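You operate a simulated robot arm through the tools that you are given. There is no shell and no other tool.

You run a simulated robot arm. Do the job below in one go: nothing can be reset, and whatever is moved stays where it is left.

TASK
Push the grey plug into the mixer socket, latch it and switch on.
Fine: box switch off before the plug moves; throw the socket's catch; the green lamp must light.

The check looks at the end state, three seconds after you hand in, the way a careful person would. Anything else that was tipped, shoved, dropped, spilled or broken makes it a failure.

THE ROBOT
A 6-joint arm with a three-finger gripper, fixed in place. Base frame: the origin is on the floor under the middle of its stand, x ahead of it, y to its left, z up. Readings come in cm, degrees, newtons and seconds.
It reaches about 121.3 cm from its shoulder. Its first joint turns from -166.0 to 166.0 degrees. Payload 4.89 kg.
The tool frame sits at the grasp point between the pads (the TCP): z along the fingers, y along the line on which they close. The tips reach 3 cm beyond it. The gripper opens to 16.4 cm; its body begins 12.5 cm behind the TCP.
Orientation is that of the tool frame in the base frame, as a unit quaternion [w, x, y, z]. With the fingers straight down and closing along the base's y, the tool's x points along the base's -x, its y along +y and its z along -z.

THE INTERFACE
- The arm moves only by the tool servo_tool. Its argument "commands" is a list of rows, each a list of 3 entries, a list of its own where there are three numbers: the turn, a rotation vector about the base's x, y, z in degrees, then the shift along the base's x, y, z in cm, then the closure, from 0 (fully open) to 1 (shut). In form: [[[wx, wy, wz], [tx, ty, tz], jaw], ...]. A call has 1 to 20 rows; each row shifts and turns the commanded pose from where the row before left it. A row lasts 0.2 s, in which the tool goes at most 5 cm and 8.6 degrees; a call with a longer step from one row to the next is refused whole, and so is a gripper value outside its range. A pose out of reach is approached as far as the arm can. The call stops where the force on the tool passes 70 N (or 10 N more than at its start, if that is more) or the arm is blocked; 0.2 s more then pass. Each finger travels about 10.8 cm/s and halts on what it meets, pressing with about 26 N; the grip force reading is that of the motor and also rises with nothing between the fingers. The clock runs only during rows and for 0.2 s after the last one: add rows that do not move to give the fingers time. The reply holds the time, the measured pose of the TCP, the force on the tool along the base axes, the opening and the grip force, in the units named above and with some noise, with the torque about the TCP (base axes, N m) and any sound that the robot's microphone picked up.
- Cameras (640 x 400 px; columns grow to the right, rows downward): "scene" is fixed at [22.08, 49.86, 143.76]; the picture's right is [-0.85, -0.53, 0.00], its down [-0.23, 0.37, -0.90] and it looks along [0.47, -0.77, -0.43] (base axes); focal length 336 px, centre (320, 200). "wrist" rides on the gripper at [7.6, -0.2, -15.2] in the tool frame; the picture's right is [0.02, 1.00, 0.00], its down [-0.88, 0.02, -0.47] and it looks along [-0.47, 0.01, 0.88] (tool axes); focal length 247 px, centre (320, 200). There is no depth. A picture from a camera that has moved, and an enlarged one, comes with that camera's place and axes in the base frame and with its lens.
- camera(camera): a new picture of that camera. The clock stands still meanwhile.
- lift_body(by): moves the trunk up (or, below 0, down) by that many cm; the arm rides with it, the base frame stays. It gives what a move gives, with no picture.
- inspect(camera, box): a new picture of the part [left, top, right, bottom] of that camera's present view, enlarged. The clock stands still meanwhile.
- finish_job(): hands the job in; it is judged then, once.

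Places have to be worked out from the pictures, the camera data and where the tool is seen. Open the gripper and draw the arm clear of the work before you hand the job in, unless the task says otherwise.

The tools are called after ">>>" by a JSON object that holds its "method" and its "body". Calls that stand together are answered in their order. servo_tool: Moves the arm, as the interface text tells. Its arguments: {"type":"object","properties":{"commands":{"type":"array"}},"required":["commands"]} The other tools are called the same way: lift_body (by) moves the trunk up or down; camera (camera) takes a picture; inspect (camera, box) takes an enlarged picture of a part of a camera's view; finish_job () hands the job in.

At the start:

```text
clock: 0.0
position: [42.01, -40.96, 117.17]
ee_rot: [0.0, 0.0, 1.0, 0.0]
contact_force: [0.3, 0.5, -0.7]
wrist_torque: [-0.01, -0.02, 0.04]
gripper_width: 16.41
grip_force: 0.1
trunk travel left (down, up): [-15.0, 24.0]
```

scene: 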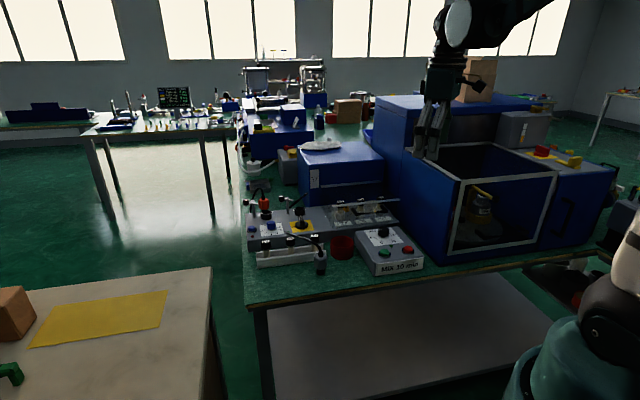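
wrist: 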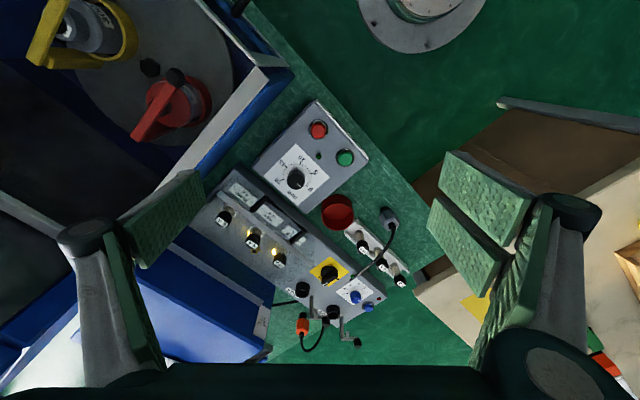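

I start by looking closer at the panel region in both cameras to identify the plug, sockets, switch and lamps.

>>> {"method": "inspect", "body": {"camera": "scene", "box": [230, 170, 440, 300]}}

>>> {"method": "inspect", "body": {"camera": "wrist", "box": [180, 80, 440, 380]}}

```text
3.05 times, centred on (335, 235) of scene
camera zoom: at [22.08, 49.86, 143.76], right [-0.85, -0.53, 0.0], down [-0.23, 0.37, -0.9], along [0.47, -0.77, -0.43], focal length 1023 px, centre (274, 93)
```

zoom: 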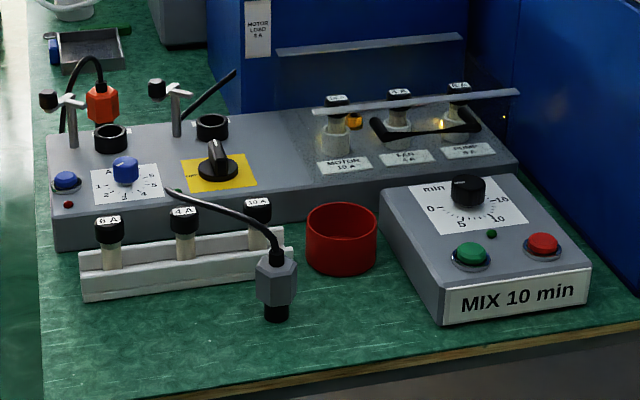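

```text
1.33 times, centred on (310, 230) of wrist
camera zoom: at [34.44, -41.15, 132.44], right [-0.02, 1.0, 0.0], down [0.88, 0.02, 0.47], along [0.47, 0.01, -0.88], focal length 329 px, centre (333, 160)
```

zoom: 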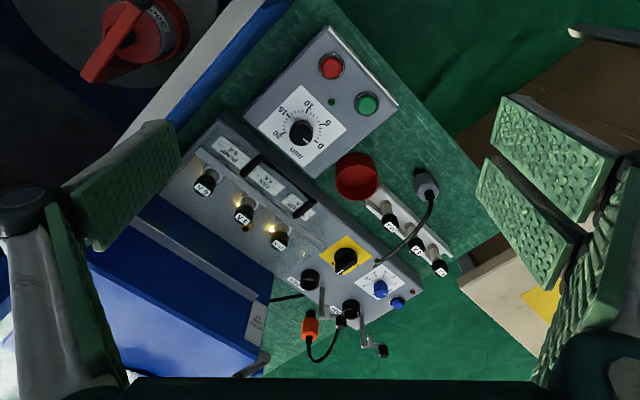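

I zoom further into each piece: sockets/catches, switch, plug.

>>> {"method": "inspect", "body": {"camera": "scene", "box": [240, 185, 320, 235]}}

>>> {"method": "inspect", "body": {"camera": "scene", "box": [250, 225, 346, 285]}}

>>> {"method": "inspect", "body": {"camera": "wrist", "box": [270, 250, 414, 360]}}

>>> {"method": "inspect", "body": {"camera": "scene", "box": [320, 190, 430, 280]}}

```text
8.00 times, centred on (280, 210) of scene
camera zoom: at [22.08, 49.86, 143.76], right [-0.85, -0.53, 0.0], down [-0.23, 0.37, -0.9], along [0.47, -0.77, -0.43], focal length 2685 px, centre (640, 120)
```

zoom: 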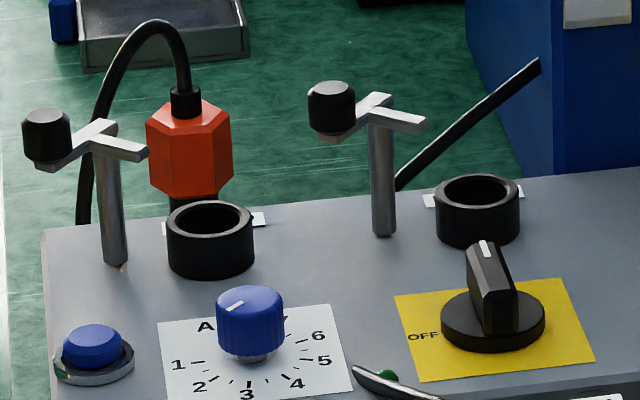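

```text
6.67 times, centred on (298, 255) of scene
camera zoom: at [22.08, 49.86, 143.76], right [-0.85, -0.53, 0.0], down [-0.23, 0.37, -0.9], along [0.47, -0.77, -0.43], focal length 2238 px, centre (467, -167)
```

zoom: 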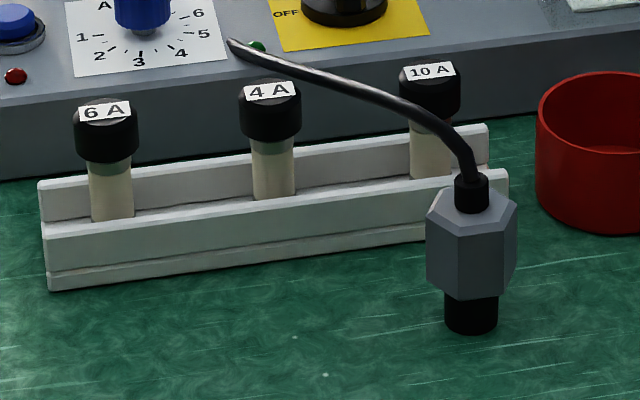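

```text
3.64 times, centred on (342, 305) of wrist
camera zoom: at [34.44, -41.15, 132.44], right [-0.02, 1.0, 0.0], down [0.88, 0.02, 0.47], along [0.47, 0.01, -0.88], focal length 898 px, centre (240, -182)
```

zoom: 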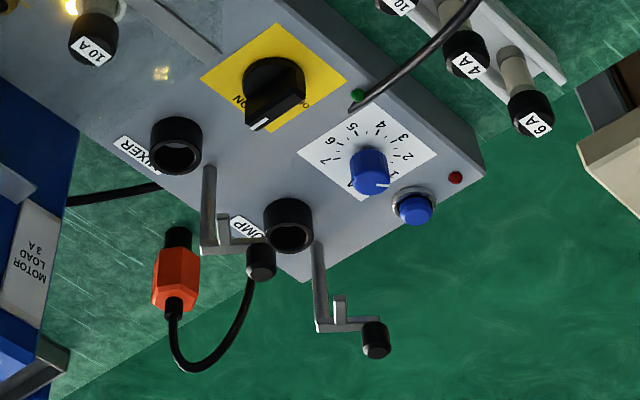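

```text
4.44 times, centred on (375, 235) of scene
camera zoom: at [22.08, 49.86, 143.76], right [-0.85, -0.53, 0.0], down [-0.23, 0.37, -0.9], along [0.47, -0.77, -0.43], focal length 1492 px, centre (76, 44)
```

zoom: 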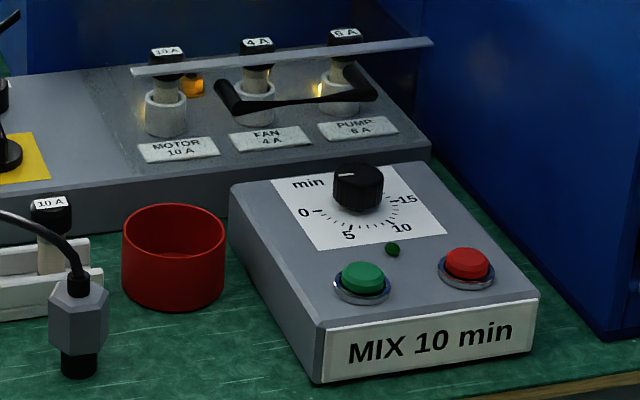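

The MIXER socket is the one near the yellow switch; I estimate its rim at about (89,-45,85) and the switch at about (83.4,-37.5,83). I look closer at the plug, the switch pointer and the catches from the wrist camera.

>>> {"method": "inspect", "body": {"camera": "wrist", "box": [300, 250, 364, 290]}}

>>> {"method": "inspect", "body": {"camera": "wrist", "box": [340, 190, 420, 290]}}

>>> {"method": "inspect", "body": {"camera": "wrist", "box": [280, 270, 376, 350]}}

>>> {"method": "inspect", "body": {"camera": "scene", "box": [270, 185, 334, 285]}}

>>> {"method": "inspect", "body": {"camera": "wrist", "box": [180, 170, 320, 280]}}

```text
10.00 times, centred on (332, 270) of wrist
camera zoom: at [34.44, -41.15, 132.44], right [-0.02, 1.0, 0.0], down [0.88, 0.02, 0.47], along [0.47, 0.01, -0.88], focal length 2470 px, centre (200, -500)
```

zoom: 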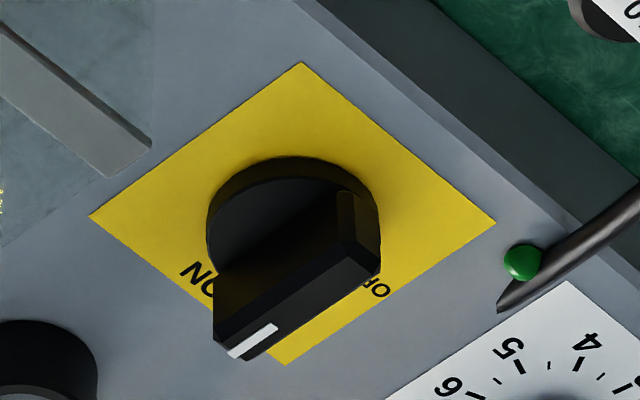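

```text
4.00 times, centred on (380, 240) of wrist
camera zoom: at [34.44, -41.15, 132.44], right [-0.02, 1.0, 0.0], down [0.88, 0.02, 0.47], along [0.47, 0.01, -0.88], focal length 988 px, centre (80, 40)
```

zoom: 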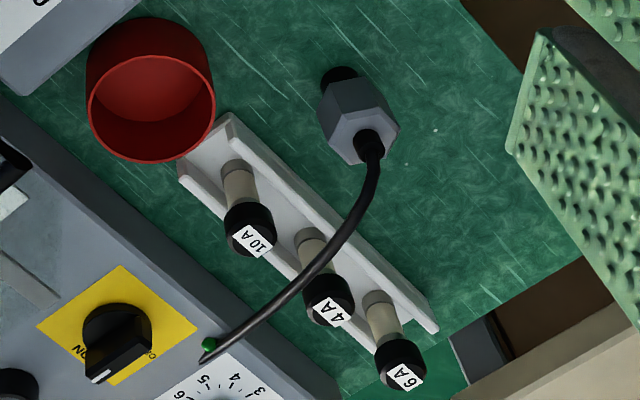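

```text
5.00 times, centred on (328, 310) of wrist
camera zoom: at [34.44, -41.15, 132.44], right [-0.02, 1.0, 0.0], down [0.88, 0.02, 0.47], along [0.47, 0.01, -0.88], focal length 1235 px, centre (280, -350)
```

zoom: 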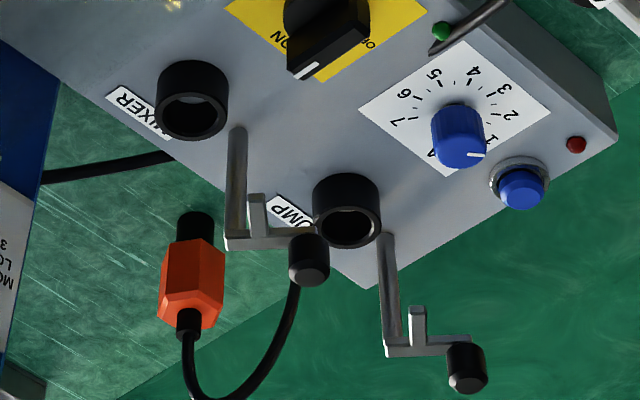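

```text
4.00 times, centred on (302, 235) of scene
camera zoom: at [22.08, 49.86, 143.76], right [-0.85, -0.53, 0.0], down [-0.23, 0.37, -0.9], along [0.47, -0.77, -0.43], focal length 1343 px, centre (392, 60)
```

zoom: 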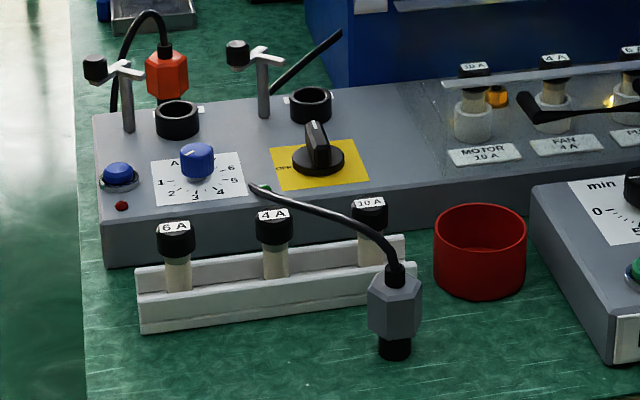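

```text
3.64 times, centred on (250, 225) of wrist
camera zoom: at [34.44, -41.15, 132.44], right [-0.02, 1.0, 0.0], down [0.88, 0.02, 0.47], along [0.47, 0.01, -0.88], focal length 898 px, centre (574, 109)
```

zoom: 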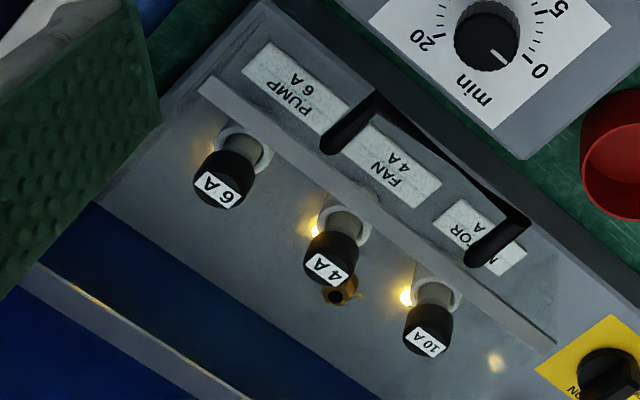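

The pointer of the yellow switch is towards ON (back of the box), OFF being 90° counter-clockwise; the grey plug stands upright around (66.5,-23.7), pin at z≈76.5. I move the open gripper forward at height to get a better look at the switch, socket and catch.

>>> {"method": "servo_tool", "body": {"commands": [[[0, 0, 0], [4, 0, 0], 0], [[0, 0, 0], [4, 0, 0], 0], [[0, 0, 0], [4, 0, 0], 0], [[0, 0, 0], [4, 0, 0], 0], [[0, 0, 0], [4, 0, 0], 0], [[0, 0, 0], [3, 0, 0], 0], [[0, 0, 0], [0, 0, 0], 0]]}}

```text
clock: 1.6
position: [65.19, -40.86, 117.27]
ee_rot: [0.0, 0.0, 1.0, 0.0]
contact_force: [0.4, 0.9, 0.1]
wrist_torque: [0.0, 0.1, -0.04]
gripper_width: 16.38
grip_force: 0.1
trunk travel left (down, up): [-15.0, 24.0]
```

The move went smoothly; now I take a wrist picture from here and a scene picture.

>>> {"method": "camera", "body": {"camera": "wrist"}}

>>> {"method": "camera", "body": {"camera": "scene"}}

```text
taken
camera wrist: at [57.64, -41.07, 132.51], right [-0.02, 1.0, 0.0], down [0.88, 0.02, 0.47], along [0.47, 0.01, -0.88], focal length 247 px, centre (320, 200)
```

wrist: 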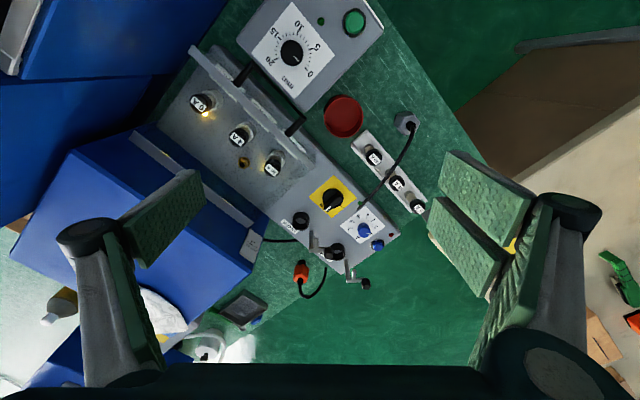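

```text
taken
```

scene: 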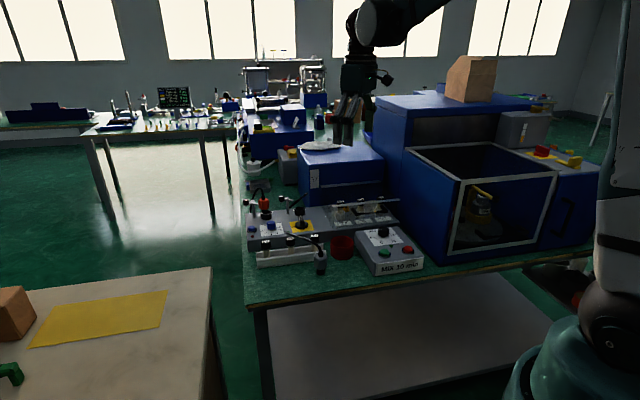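

I zoom in on the switch, sockets and catches from this viewpoint.

>>> {"method": "inspect", "body": {"camera": "wrist", "box": [270, 160, 400, 300]}}

>>> {"method": "inspect", "body": {"camera": "wrist", "box": [280, 200, 344, 260]}}

>>> {"method": "inspect", "body": {"camera": "wrist", "box": [290, 180, 370, 220]}}

>>> {"method": "inspect", "body": {"camera": "wrist", "box": [360, 90, 440, 160]}}

```text
2.86 times, centred on (335, 230) of wrist
camera zoom: at [57.64, -41.07, 132.51], right [-0.02, 1.0, 0.0], down [0.88, 0.02, 0.47], along [0.47, 0.01, -0.88], focal length 706 px, centre (277, 114)
```

zoom: 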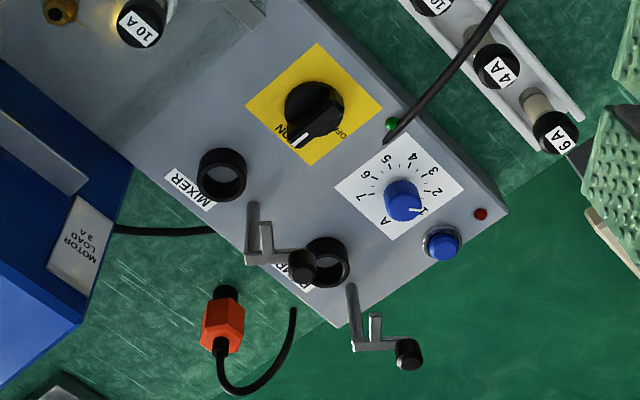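

```text
6.67 times, centred on (312, 230) of wrist
camera zoom: at [57.64, -41.07, 132.51], right [-0.02, 1.0, 0.0], down [0.88, 0.02, 0.47], along [0.47, 0.01, -0.88], focal length 1646 px, centre (373, 0)
```

zoom: 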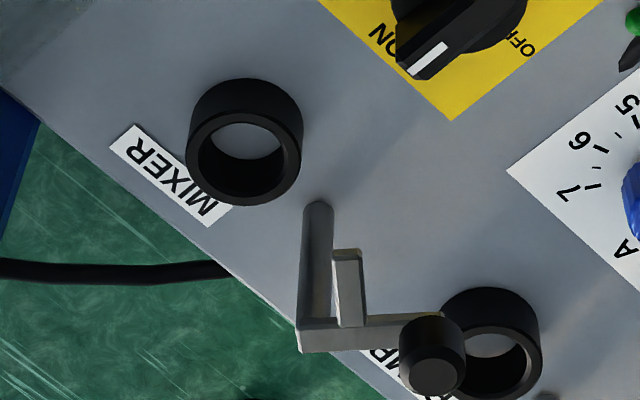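

```text
8.00 times, centred on (330, 200) of wrist
camera zoom: at [57.64, -41.07, 132.51], right [-0.02, 1.0, 0.0], down [0.88, 0.02, 0.47], along [0.47, 0.01, -0.88], focal length 1976 px, centre (240, 200)
```

zoom: 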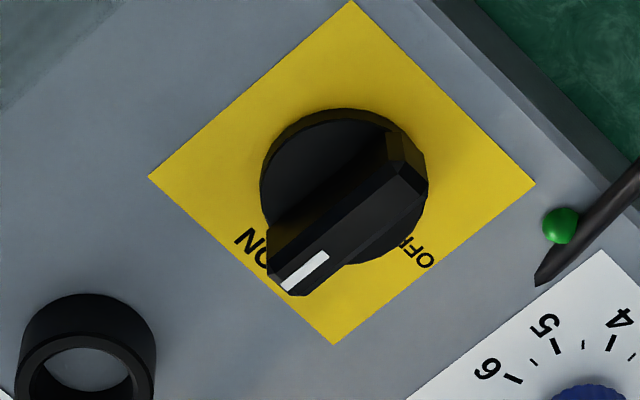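

```text
5.71 times, centred on (400, 125) of wrist
camera zoom: at [57.64, -41.07, 132.51], right [-0.02, 1.0, 0.0], down [0.88, 0.02, 0.47], along [0.47, 0.01, -0.88], focal length 1411 px, centre (-137, 629)
```

zoom: 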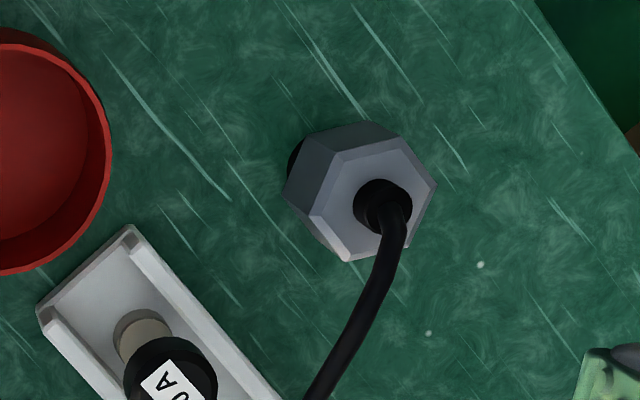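

Readings agree with the box axes at 45° (left = (+0.71,+0.71), back = (+0.71,-0.71)); the handle points back = ON. I turn the tool -45° and go above the switch (about (83.5,-37.5)), staying high (TCP 100) to re-measure.

>>> {"method": "servo_tool", "body": {"commands": [[[0, 0, -7.5], [3.05, 0.57, -2.85], 0], [[0, 0, -7.5], [3.05, 0.57, -2.85], 0], [[0, 0, -7.5], [3.05, 0.57, -2.85], 0], [[0, 0, -7.5], [3.05, 0.57, -2.85], 0], [[0, 0, -7.5], [3.05, 0.57, -2.85], 0], [[0, 0, -7.5], [3.05, 0.57, -2.85], 0], [[0, 0, 0], [0, 0, 0], 0], [[0, 0, 0], [0, 0, 0], 0]]}}

>>> {"method": "camera", "body": {"camera": "wrist"}}

>>> {"method": "camera", "body": {"camera": "scene"}}

```text
clock: 3.4
position: [83.39, -37.54, 100.24]
ee_rot: [0.0, 0.384, 0.924, 0.0]
contact_force: [1.4, 0.0, -0.7]
wrist_torque: [0.0, 0.11, 0.01]
gripper_width: 16.38
grip_force: 0.1
trunk travel left (down, up): [-15.0, 24.0]
```

```text
taken
camera wrist: at [77.88, -32.26, 115.49], right [0.69, 0.72, 0.0], down [0.64, -0.61, 0.47], along [0.34, -0.33, -0.88], focal length 247 px, centre (320, 200)
```

wrist: 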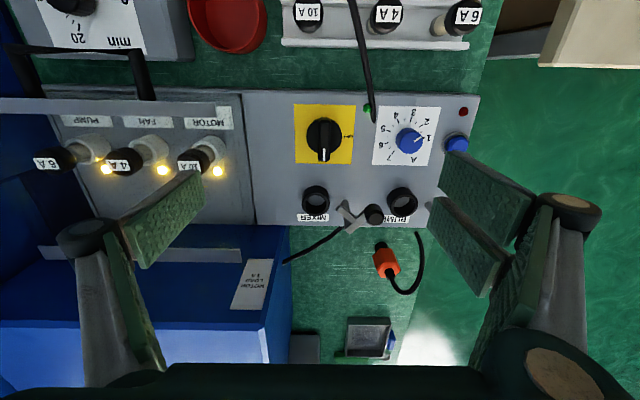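

```text
taken
```

scene: 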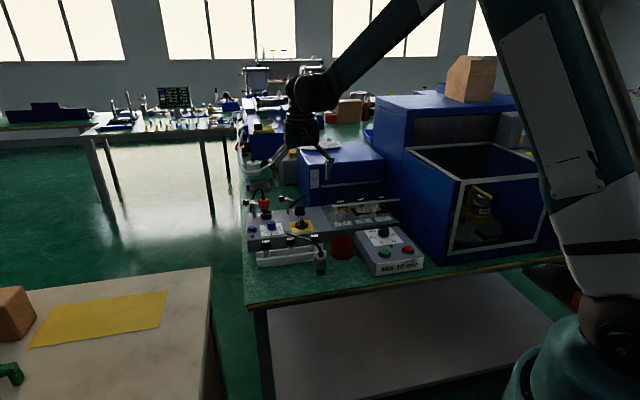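

Good aligned view. I zoom on switch, dial, and sockets/catches.

>>> {"method": "inspect", "body": {"camera": "wrist", "box": [280, 90, 376, 170]}}

>>> {"method": "inspect", "body": {"camera": "wrist", "box": [280, 170, 440, 270]}}

>>> {"method": "inspect", "body": {"camera": "wrist", "box": [356, 90, 484, 170]}}

```text
5.00 times, centred on (328, 130) of wrist
camera zoom: at [77.88, -32.26, 115.49], right [0.69, 0.72, 0.0], down [0.64, -0.61, 0.47], along [0.34, -0.33, -0.88], focal length 1235 px, centre (280, 550)
```

zoom: 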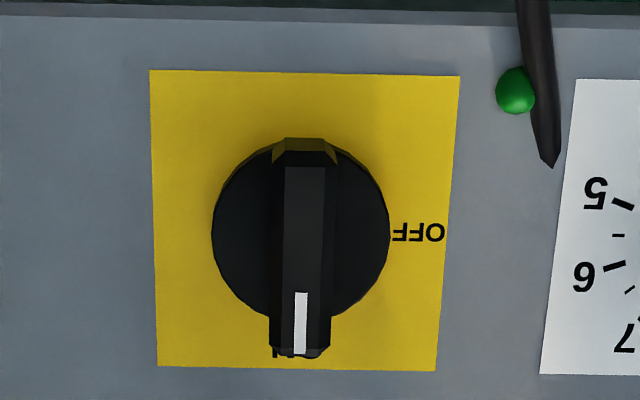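

```text
4.00 times, centred on (360, 220) of wrist
camera zoom: at [77.88, -32.26, 115.49], right [0.69, 0.72, 0.0], down [0.64, -0.61, 0.47], along [0.34, -0.33, -0.88], focal length 988 px, centre (160, 120)
```

zoom: 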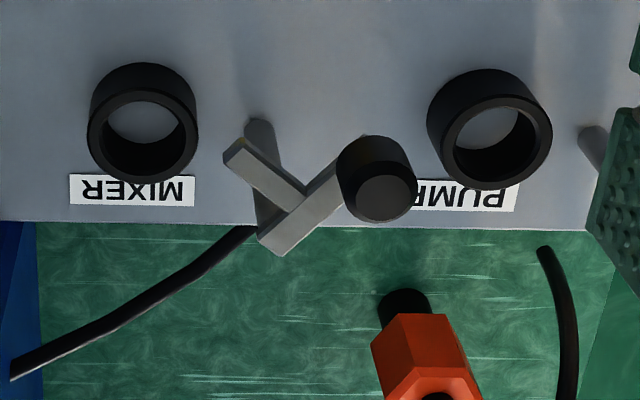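

```text
5.00 times, centred on (420, 130) of wrist
camera zoom: at [77.88, -32.26, 115.49], right [0.69, 0.72, 0.0], down [0.64, -0.61, 0.47], along [0.34, -0.33, -0.88], focal length 1235 px, centre (-180, 550)
```

zoom: 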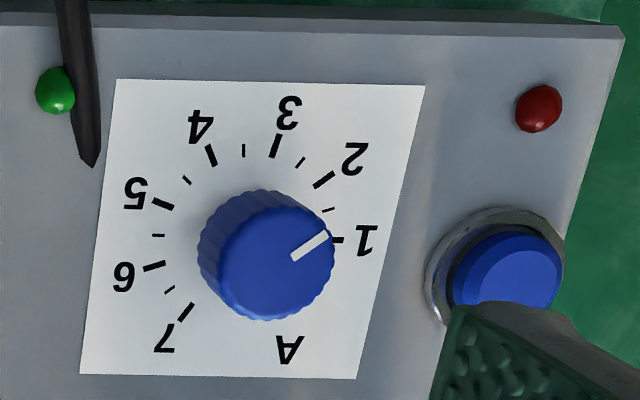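

The plate centre triangulates to (84.2,-37.6,81.4), handle top ≈ z 86, handle about 1.5 cm thick. I shift over it, narrow the fingers to about 4 cm and come down to TCP z 93 for a check.

>>> {"method": "servo_tool", "body": {"commands": [[[0, 0, 0], [0.4, -0.03, -1.2], 0.3], [[0, 0, 0], [0.39, -0.03, -2], 0.6], [[0, 0, 0], [0, 0, -2], 0.75], [[0, 0, 0], [0, 0, -2], 0.75], [[0, 0, 0], [0, 0, 0], 0.75], [[0, 0, 0], [0, 0, 0], 0.75]]}}

>>> {"method": "camera", "body": {"camera": "wrist"}}

>>> {"method": "inspect", "body": {"camera": "scene", "box": [240, 130, 400, 230]}}

```text
clock: 4.8
position: [84.16, -37.62, 92.98]
ee_rot: [0.0, 0.382, 0.924, -0.001]
contact_force: [0.0, 0.0, 0.1]
wrist_torque: [-0.03, 0.02, 0.01]
gripper_width: 4.1
grip_force: 0.1
trunk travel left (down, up): [-15.0, 24.0]
```

```text
taken
camera wrist: at [78.71, -32.34, 108.17], right [0.69, 0.72, 0.0], down [0.64, -0.61, 0.47], along [0.34, -0.33, -0.88], focal length 247 px, centre (320, 200)
```

wrist: 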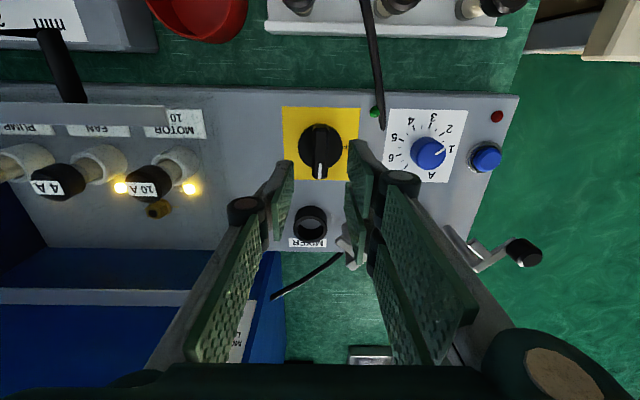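

```text
4.00 times, centred on (320, 180) of scene
camera zoom: at [22.08, 49.86, 143.76], right [-0.85, -0.53, 0.0], down [-0.23, 0.37, -0.9], along [0.47, -0.77, -0.43], focal length 1343 px, centre (320, 280)
```

zoom: 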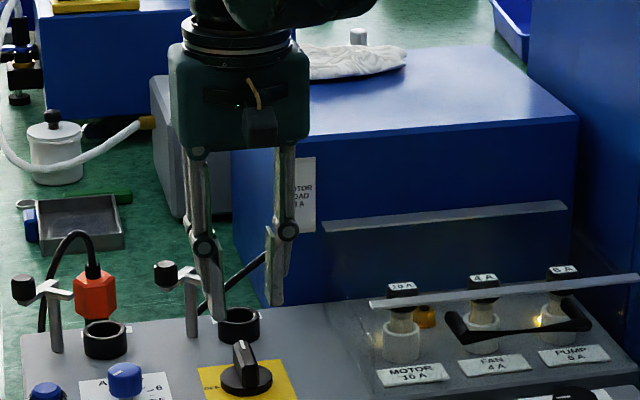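

Fingers straddle the handle line well. I zoom in for a precise check of handle centring before descending.

>>> {"method": "inspect", "body": {"camera": "wrist", "box": [260, 90, 388, 170]}}

>>> {"method": "inspect", "body": {"camera": "wrist", "box": [240, 130, 400, 290]}}

```text
5.00 times, centred on (324, 130) of wrist
camera zoom: at [78.71, -32.34, 108.17], right [0.69, 0.72, 0.0], down [0.64, -0.61, 0.47], along [0.34, -0.33, -0.88], focal length 1235 px, centre (300, 550)
```

zoom: 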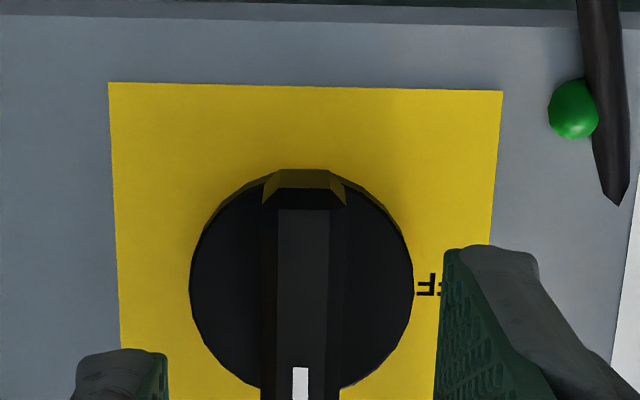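

```text
2.50 times, centred on (320, 210) of wrist
camera zoom: at [78.71, -32.34, 108.17], right [0.69, 0.72, 0.0], down [0.64, -0.61, 0.47], along [0.34, -0.33, -0.88], focal length 617 px, centre (320, 175)
```

zoom: 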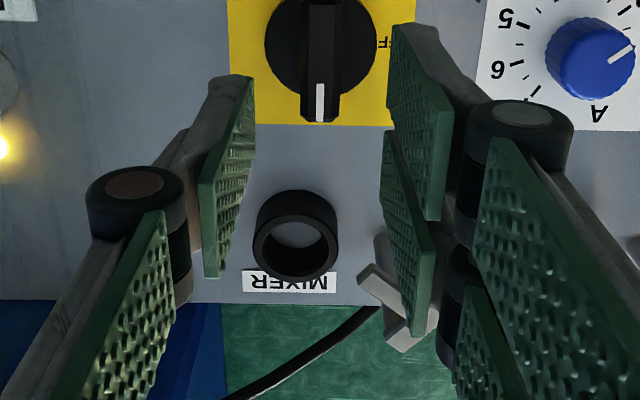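

Handle is centred within ~0.1–0.3 cm; I correct slightly toward the front and lower to TCP z≈86.3 (tips ~0.8 cm above the disc), fingers still open 4 cm.

>>> {"method": "servo_tool", "body": {"commands": [[[0, 0, 0], [-0.25, 0.11, -1.7], 0.75], [[0, 0, 0], [0, 0, -2], 0.75], [[0, 0, 0], [0, 0, -1.5], 0.75], [[0, 0, 0], [0, 0, -1.5], 0.75], [[0, 0, 0], [0, 0, 0], 0.75]]}}

>>> {"method": "camera", "body": {"camera": "wrist"}}

>>> {"method": "inspect", "body": {"camera": "scene", "box": [260, 170, 356, 240]}}

```text
clock: 6.0
position: [83.83, -37.53, 86.05]
ee_rot: [0.0, 0.382, 0.924, 0.0]
contact_force: [-1.1, -1.4, 0.5]
wrist_torque: [-0.02, 0.01, 0.03]
gripper_width: 4.11
grip_force: 0.0
trunk travel left (down, up): [-15.0, 24.0]
```

```text
taken
camera wrist: at [78.4, -32.28, 101.33], right [0.69, 0.72, 0.0], down [0.64, -0.61, 0.47], along [0.34, -0.33, -0.88], focal length 247 px, centre (320, 200)
```

wrist: 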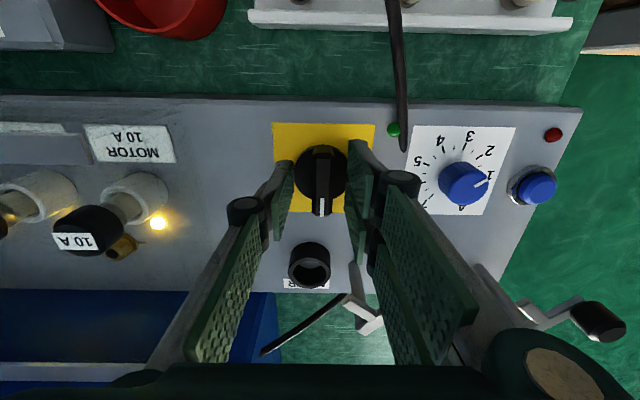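

```text
5.71 times, centred on (308, 205) of scene
camera zoom: at [22.08, 49.86, 143.76], right [-0.85, -0.53, 0.0], down [-0.23, 0.37, -0.9], along [0.47, -0.77, -0.43], focal length 1918 px, centre (389, 171)
```

zoom: 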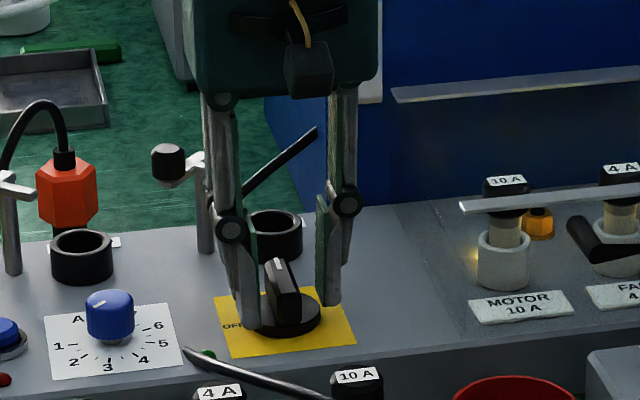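

Fingers straddle the handle with no contact. I close on it now.

>>> {"method": "servo_tool", "body": {"commands": [[[0, 0, 0], [0, 0, 0], 0.85], [[0, 0, 0], [0, 0, 0], 0.95], [[0, 0, 0], [0, 0, 0], 0.95], [[0, 0, 0], [0, 0, 0], 0.95]]}}

>>> {"method": "camera", "body": {"camera": "wrist"}}

```text
clock: 7.0
position: [84.0, -37.37, 86.17]
ee_rot: [0.0, 0.383, 0.924, 0.001]
contact_force: [23.1, 18.5, -2.2]
wrist_torque: [0.35, -0.81, 0.03]
gripper_width: 1.58
grip_force: 45.5
trunk travel left (down, up): [-15.0, 24.0]
```

```text
taken
camera wrist: at [78.53, -32.14, 101.32], right [0.69, 0.72, 0.0], down [0.64, -0.61, 0.47], along [0.34, -0.33, -0.88], focal length 247 px, centre (320, 200)
```

wrist: 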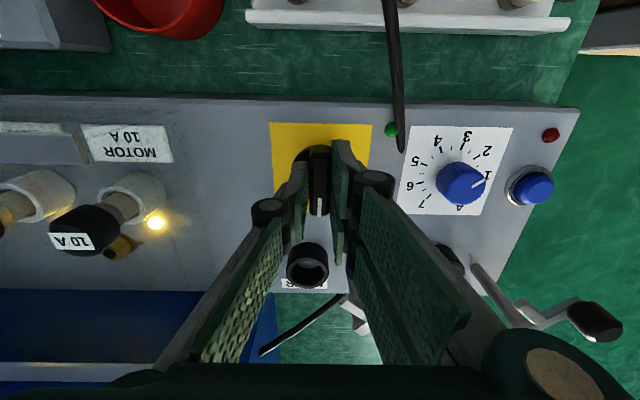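

Grip holds the handle (1.58 cm) but the tool is pushed ~0.2 cm along +left; I shift the command to relieve that side load before turning.

>>> {"method": "servo_tool", "body": {"commands": [[[0, 0, 0], [0.18, 0.15, 0], 0.95], [[0, 0, 0], [0, 0, 0], 0.95]]}}

```text
clock: 7.6
position: [83.92, -37.37, 86.08]
ee_rot: [0.0, 0.382, 0.924, 0.0]
contact_force: [0.3, 14.8, -10.8]
wrist_torque: [-0.3, -0.55, 0.05]
gripper_width: 1.58
grip_force: 45.0
trunk travel left (down, up): [-15.0, 24.0]
```

Load is small now. I turn the handle +30° first (counter-clockwise from above) and watch the forces.

>>> {"method": "servo_tool", "body": {"commands": [[[0, 0, 7.5], [0, 0.05, 0], 0.95], [[0, 0, 7.5], [0, 0, 0], 0.95], [[0, 0, 7.5], [0, 0, 0], 0.95], [[0, 0, 7.5], [0, 0, 0], 0.95], [[0, 0, 0], [0, 0, 0], 0.95]]}}

```text
clock: 8.8
position: [84.0, -37.42, 86.22]
ee_rot: [-0.001, 0.13, 0.991, 0.0]
contact_force: [-22.5, -10.5, -27.0]
wrist_torque: [-0.24, 0.7, -0.02]
gripper_width: 1.59
grip_force: 45.0
trunk travel left (down, up): [-15.0, 24.0]
```

Turning works (about 30° done) with some side load; I relieve it slightly and continue the turn.

>>> {"method": "servo_tool", "body": {"commands": [[[0, 0, 0], [-0.15, -0.07, -0.12], 0.95], [[0, 0, 7.5], [0, 0, 0], 0.95], [[0, 0, 7.5], [0, 0, 0], 0.95], [[0, 0, 7.5], [0, 0, 0], 0.95], [[0, 0, 0], [0, 0, 0], 0.95]]}}

>>> {"method": "camera", "body": {"camera": "wrist"}}

```text
clock: 10.0
position: [84.03, -37.55, 86.33]
ee_rot: [0.001, -0.066, 0.998, -0.001]
contact_force: [25.0, -38.0, 30.1]
wrist_torque: [-1.11, -0.85, -0.03]
gripper_width: 1.58
grip_force: 45.6
trunk travel left (down, up): [-15.0, 24.0]
```

```text
taken
camera wrist: at [76.46, -38.69, 101.4], right [-0.15, 0.99, 0.0], down [0.87, 0.13, 0.47], along [0.47, 0.07, -0.88], focal length 247 px, centre (320, 200)
```

wrist: 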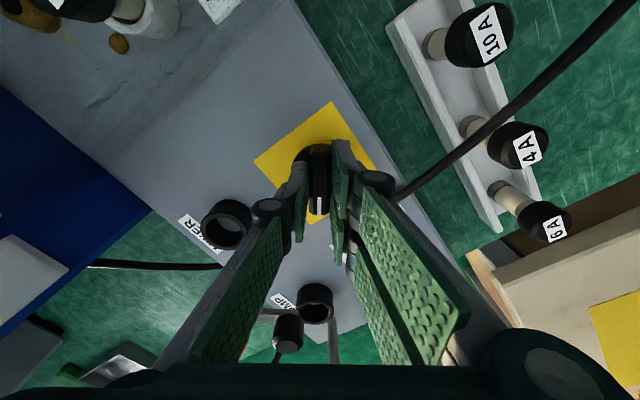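

About 53° turned; I relieve the load in the direction of the force and turn the remaining part.

>>> {"method": "servo_tool", "body": {"commands": [[[0, 0, 0], [0.12, -0.2, 0.2], 0.95], [[0, 0, 0], [0, 0, 0], 0.95]]}}

```text
clock: 10.6
position: [84.03, -37.41, 86.11]
ee_rot: [-0.001, -0.066, 0.998, 0.001]
contact_force: [-2.2, -17.3, -9.9]
wrist_torque: [-0.28, -1.11, -0.02]
gripper_width: 1.59
grip_force: 44.6
trunk travel left (down, up): [-15.0, 24.0]
```

>>> {"method": "servo_tool", "body": {"commands": [[[0, 0, 7.5], [0, -0.05, 0], 0.95], [[0, 0, 7.5], [0, 0, 0], 0.95], [[0, 0, 7.5], [0, 0, 0], 0.95], [[0, 0, 0], [0, 0, 0], 0.95]]}}

```text
clock: 11.6
position: [84.1, -37.51, 86.17]
ee_rot: [0.0, -0.259, 0.966, 0.001]
contact_force: [-23.8, 0.4, -25.1]
wrist_torque: [-0.05, 0.67, 0.03]
gripper_width: 1.58
grip_force: 45.4
trunk travel left (down, up): [-15.0, 24.0]
```

Now about 75° of the 90° turn done with moderate load; I finish the last 15° (plus a small overtravel of 2°) with a slight relief shift.

>>> {"method": "servo_tool", "body": {"commands": [[[0, 0, 0], [-0.12, 0, -0.05], 0.95], [[0, 0, 7.5], [0, 0, 0], 0.95], [[0, 0, 7.5], [0, 0, 0], 0.95], [[0, 0, 2], [0, 0, 0], 0.95], [[0, 0, 0], [0, 0, 0], 0.95]]}}

>>> {"method": "camera", "body": {"camera": "wrist"}}

>>> {"method": "inspect", "body": {"camera": "scene", "box": [260, 170, 420, 270]}}

```text
clock: 12.8
position: [84.0, -37.54, 86.19]
ee_rot: [0.0, -0.399, 0.917, 0.0]
contact_force: [17.5, 8.0, -7.4]
wrist_torque: [0.77, -1.05, -1.14]
gripper_width: 1.59
grip_force: 45.2
trunk travel left (down, up): [-15.0, 24.0]
```

```text
taken
camera wrist: at [79.01, -43.31, 101.46], right [-0.75, 0.67, 0.0], down [0.59, 0.66, 0.47], along [0.32, 0.35, -0.88], focal length 247 px, centre (320, 200)
```

wrist: 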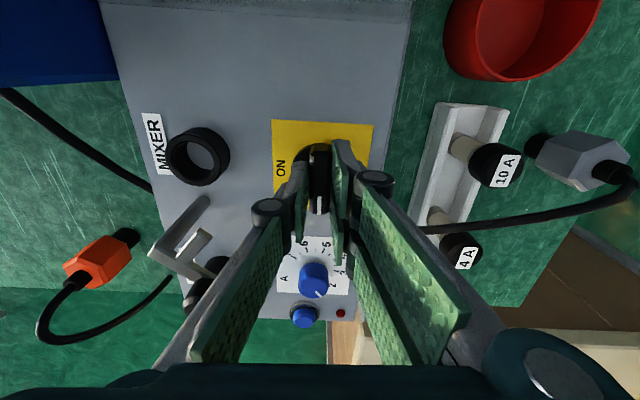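

```text
4.00 times, centred on (340, 220) of scene
camera zoom: at [22.08, 49.86, 143.76], right [-0.85, -0.53, 0.0], down [-0.23, 0.37, -0.9], along [0.47, -0.77, -0.43], focal length 1343 px, centre (240, 120)
```

zoom: 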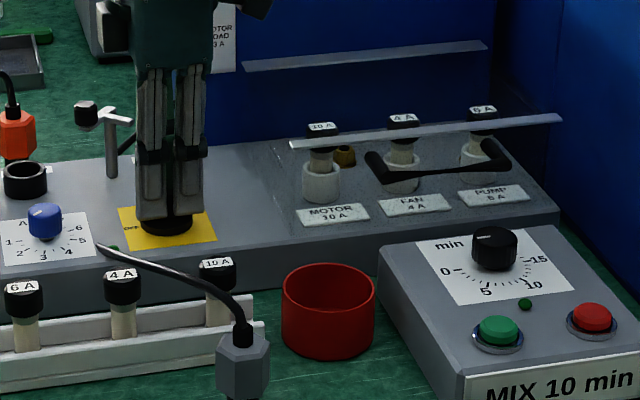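

The fuse lamps went dark and the torque shows the stop was reached, so the switch is at OFF. I open to 4 cm and raise straight up to verify.

>>> {"method": "servo_tool", "body": {"commands": [[[0, 0, 0], [0, 0, 0], 0.75], [[0, 0, 0], [0, 0, 0], 0.75], [[0, 0, 0], [0, 0, 2], 0.75], [[0, 0, 0], [0, 0, 3], 0.75], [[0, 0, 0], [0, 0, 4], 0.75], [[0, 0, 0], [0, 0, 4], 0.75], [[0, 0, 0], [0, 0, 4], 0.75], [[0, 0, 0], [0, 0, 0], 0.75]]}}

>>> {"method": "camera", "body": {"camera": "wrist"}}

>>> {"method": "inspect", "body": {"camera": "scene", "box": [240, 180, 336, 240]}}

```text
clock: 14.6
position: [84.01, -37.48, 103.18]
ee_rot: [-0.001, -0.399, 0.917, -0.001]
contact_force: [0.1, -0.6, -0.2]
wrist_torque: [-0.01, -0.07, -0.01]
gripper_width: 4.09
grip_force: 0.1
trunk travel left (down, up): [-15.0, 24.0]
```

```text
taken
camera wrist: at [78.93, -43.27, 118.5], right [-0.75, 0.67, 0.0], down [0.59, 0.66, 0.47], along [0.32, 0.35, -0.88], focal length 247 px, centre (320, 200)
```

wrist: 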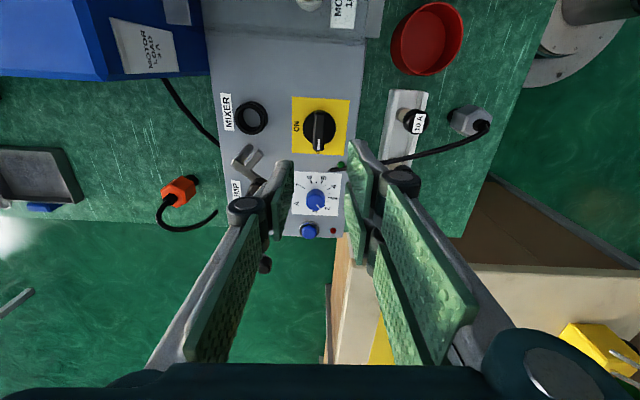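

```text
6.67 times, centred on (288, 210) of scene
camera zoom: at [22.08, 49.86, 143.76], right [-0.85, -0.53, 0.0], down [-0.23, 0.37, -0.9], along [0.47, -0.77, -0.43], focal length 2238 px, centre (533, 133)
```

zoom: 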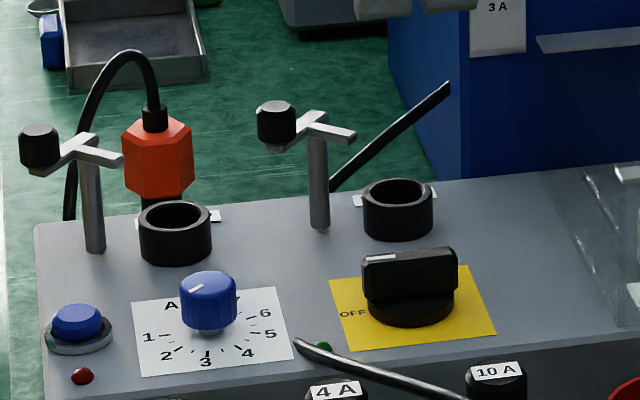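

Switch is clearly at OFF and the box lamps are dark. Before picking the plug I study the plug, its cable and the mixer socket from here.

>>> {"method": "inspect", "body": {"camera": "wrist", "box": [370, 80, 514, 170]}}

>>> {"method": "inspect", "body": {"camera": "wrist", "box": [200, 80, 296, 220]}}

>>> {"method": "inspect", "body": {"camera": "scene", "box": [282, 225, 346, 285]}}

```text
4.44 times, centred on (442, 125) of wrist
camera zoom: at [78.93, -43.27, 118.5], right [-0.75, 0.67, 0.0], down [0.59, 0.66, 0.47], along [0.32, 0.35, -0.88], focal length 1098 px, centre (-222, 533)
```

zoom: 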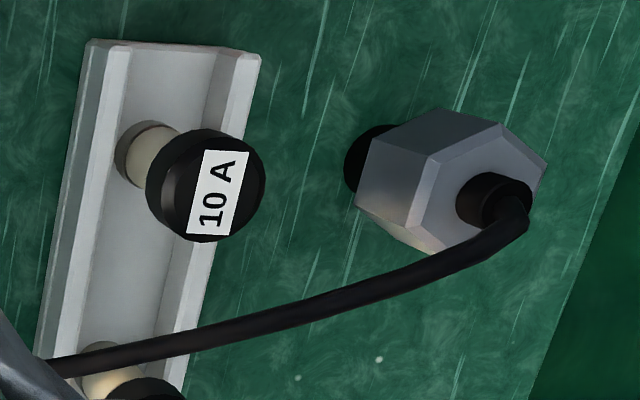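

```text
2.86 times, centred on (248, 150) of wrist
camera zoom: at [78.93, -43.27, 118.5], right [-0.75, 0.67, 0.0], down [0.59, 0.66, 0.47], along [0.32, 0.35, -0.88], focal length 706 px, centre (526, 343)
```

zoom: 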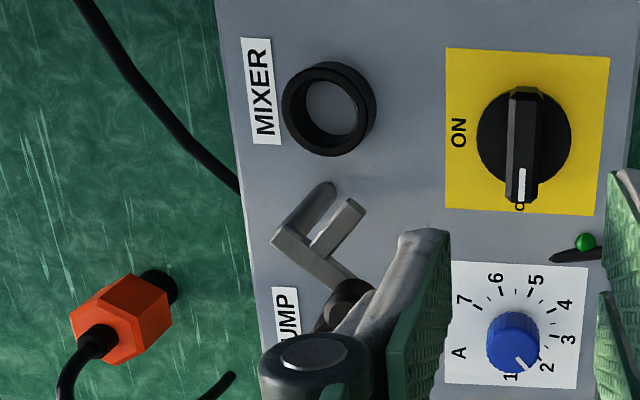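

```text
6.67 times, centred on (314, 255) of scene
camera zoom: at [22.08, 49.86, 143.76], right [-0.85, -0.53, 0.0], down [-0.23, 0.37, -0.9], along [0.47, -0.77, -0.43], focal length 2238 px, centre (360, -167)
```

zoom: 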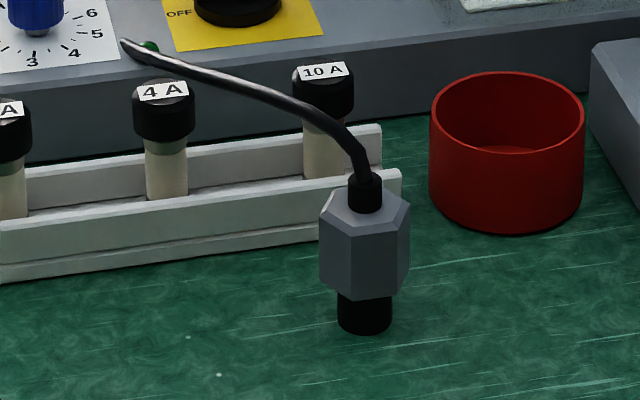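

Pick plan: grip the hex flats with the pair of fingers on the right-front side and the single finger opposite, so the cable passes free between them. I move above the plug, turning the tool by +59°, opening to about 8 cm, staying at TCP z 100.

>>> {"method": "servo_tool", "body": {"commands": [[[0, 0, 7.4], [-2.19, 1.72, -0.4], 0.7], [[0, 0, 7.4], [-2.19, 1.72, -0.4], 0.6], [[0, 0, 7.4], [-2.19, 1.72, -0.4], 0.52], [[0, 0, 7.4], [-2.19, 1.72, -0.4], 0.52], [[0, 0, 7.4], [-2.19, 1.72, -0.4], 0.52], [[0, 0, 7.4], [-2.19, 1.72, -0.4], 0.52], [[0, 0, 7.4], [-2.19, 1.72, -0.4], 0.52], [[0, 0, 7.2], [-2.19, 1.72, -0.4], 0.52], [[0, 0, 0], [0, 0, 0], 0.52], [[0, 0, 0], [0, 0, 0], 0.52]]}}

>>> {"method": "camera", "body": {"camera": "wrist"}}

>>> {"method": "camera", "body": {"camera": "scene"}}

```text
clock: 16.8
position: [66.62, -23.88, 100.05]
ee_rot: [0.0, 0.799, -0.602, 0.0]
contact_force: [-0.7, 0.4, 0.3]
wrist_torque: [-0.02, -0.05, -0.03]
gripper_width: 7.88
grip_force: 0.0
trunk travel left (down, up): [-15.0, 24.0]
```

```text
taken
camera wrist: at [68.88, -31.29, 115.25], right [-0.95, -0.3, 0.0], down [-0.26, 0.84, 0.47], along [-0.14, 0.45, -0.88], focal length 247 px, centre (320, 200)
```

wrist: 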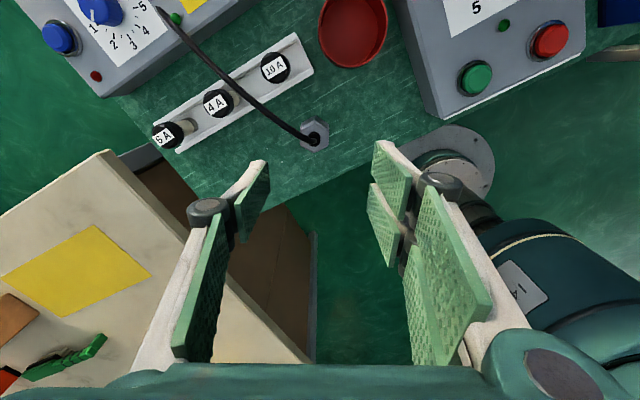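

```text
taken
```

scene: 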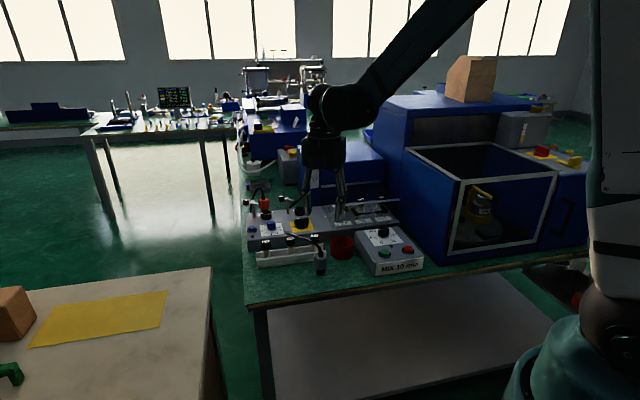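

Aligned over the plug. I zoom to measure the plug's exact offset relative to the tool axis.

>>> {"method": "inspect", "body": {"camera": "wrist", "box": [280, 110, 360, 160]}}

>>> {"method": "inspect", "body": {"camera": "wrist", "box": [150, 0, 350, 160]}}

>>> {"method": "inspect", "body": {"camera": "scene", "box": [270, 140, 380, 280]}}

```text
8.00 times, centred on (320, 135) of wrist
camera zoom: at [68.88, -31.29, 115.25], right [-0.95, -0.3, 0.0], down [-0.26, 0.84, 0.47], along [-0.14, 0.45, -0.88], focal length 1976 px, centre (320, 720)
```

zoom: 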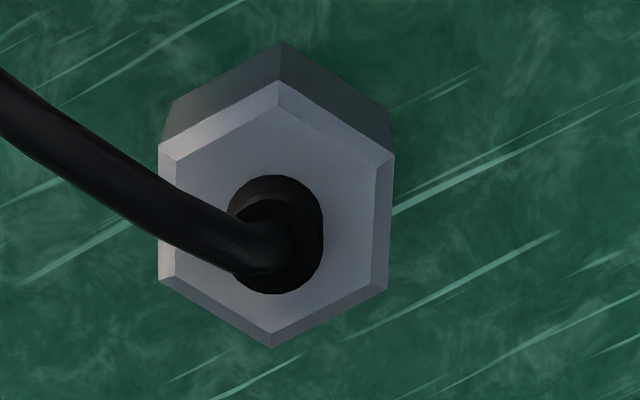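

```text
2.50 times, centred on (250, 80) of wrist
camera zoom: at [68.88, -31.29, 115.25], right [-0.95, -0.3, 0.0], down [-0.26, 0.84, 0.47], along [-0.14, 0.45, -0.88], focal length 617 px, centre (495, 500)
```

zoom: 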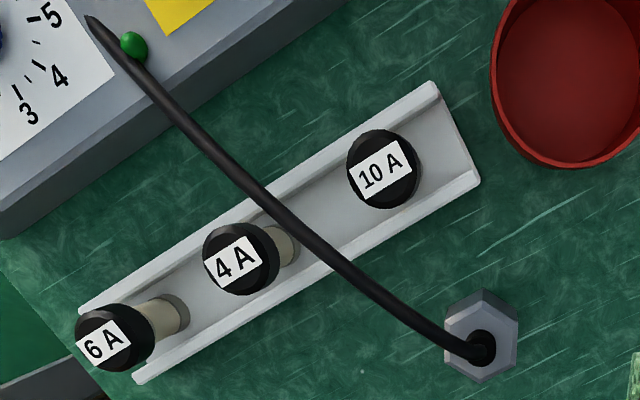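

```text
2.86 times, centred on (325, 210) of scene
camera zoom: at [22.08, 49.86, 143.76], right [-0.85, -0.53, 0.0], down [-0.23, 0.37, -0.9], along [0.47, -0.77, -0.43], focal length 959 px, centre (306, 171)
```

zoom: 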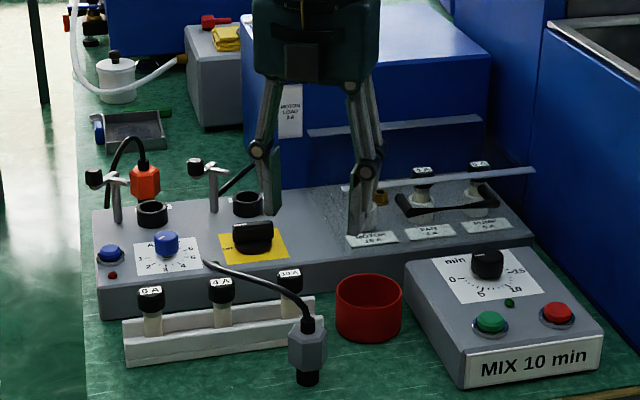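

The plug centre sits about 0.8 cm off the tool axis, at roughly (67.3,-23.55), flats aligned with the fingers; the cable runs just beside the single finger. I shift over it and descend to TCP z 92 to re-measure.

>>> {"method": "servo_tool", "body": {"commands": [[[0, 0, 0], [0.36, 0.17, -2], 0.52], [[0, 0, 0], [0.35, 0.16, -2], 0.52], [[0, 0, 0], [0, 0, -2], 0.52], [[0, 0, 0], [0, 0, -2], 0.52], [[0, 0, 0], [0, 0, 0], 0.52]]}}

>>> {"method": "camera", "body": {"camera": "wrist"}}

>>> {"method": "inspect", "body": {"camera": "wrist", "box": [240, 90, 400, 190]}}

>>> {"method": "inspect", "body": {"camera": "scene", "box": [270, 170, 370, 290]}}

```text
clock: 18.0
position: [67.19, -23.77, 92.12]
ee_rot: [0.0, 0.798, -0.602, 0.0]
contact_force: [-0.1, -0.5, 0.9]
wrist_torque: [0.0, 0.01, 0.03]
gripper_width: 7.88
grip_force: 0.0
trunk travel left (down, up): [-15.0, 24.0]
```

```text
taken
camera wrist: at [69.52, -30.93, 107.25], right [-0.96, -0.3, 0.0], down [-0.26, 0.84, 0.47], along [-0.14, 0.45, -0.88], focal length 247 px, centre (320, 200)
```

wrist: 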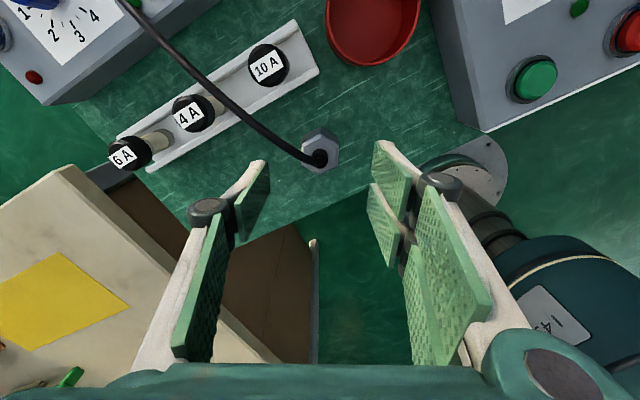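

```text
4.00 times, centred on (320, 140) of wrist
camera zoom: at [69.52, -30.93, 107.25], right [-0.96, -0.3, 0.0], down [-0.26, 0.84, 0.47], along [-0.14, 0.45, -0.88], focal length 988 px, centre (320, 440)
```

zoom: 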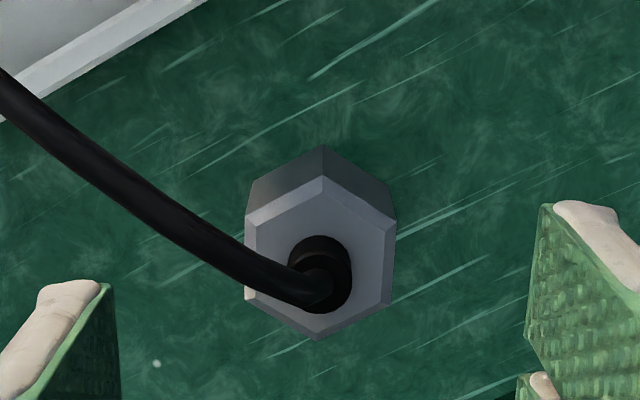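

```text
3.33 times, centred on (320, 230) of scene
camera zoom: at [22.08, 49.86, 143.76], right [-0.85, -0.53, 0.0], down [-0.23, 0.37, -0.9], along [0.47, -0.77, -0.43], focal length 1119 px, centre (320, 100)
```

zoom: 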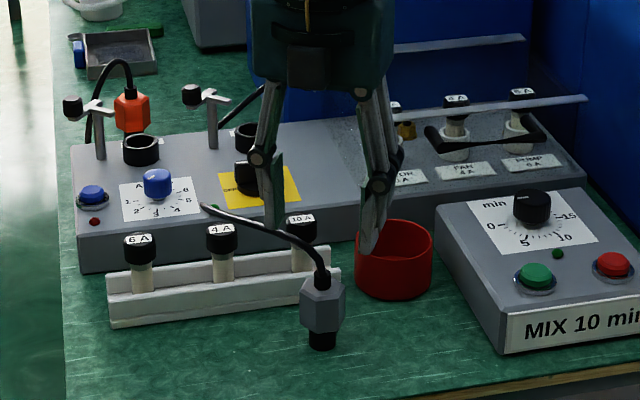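

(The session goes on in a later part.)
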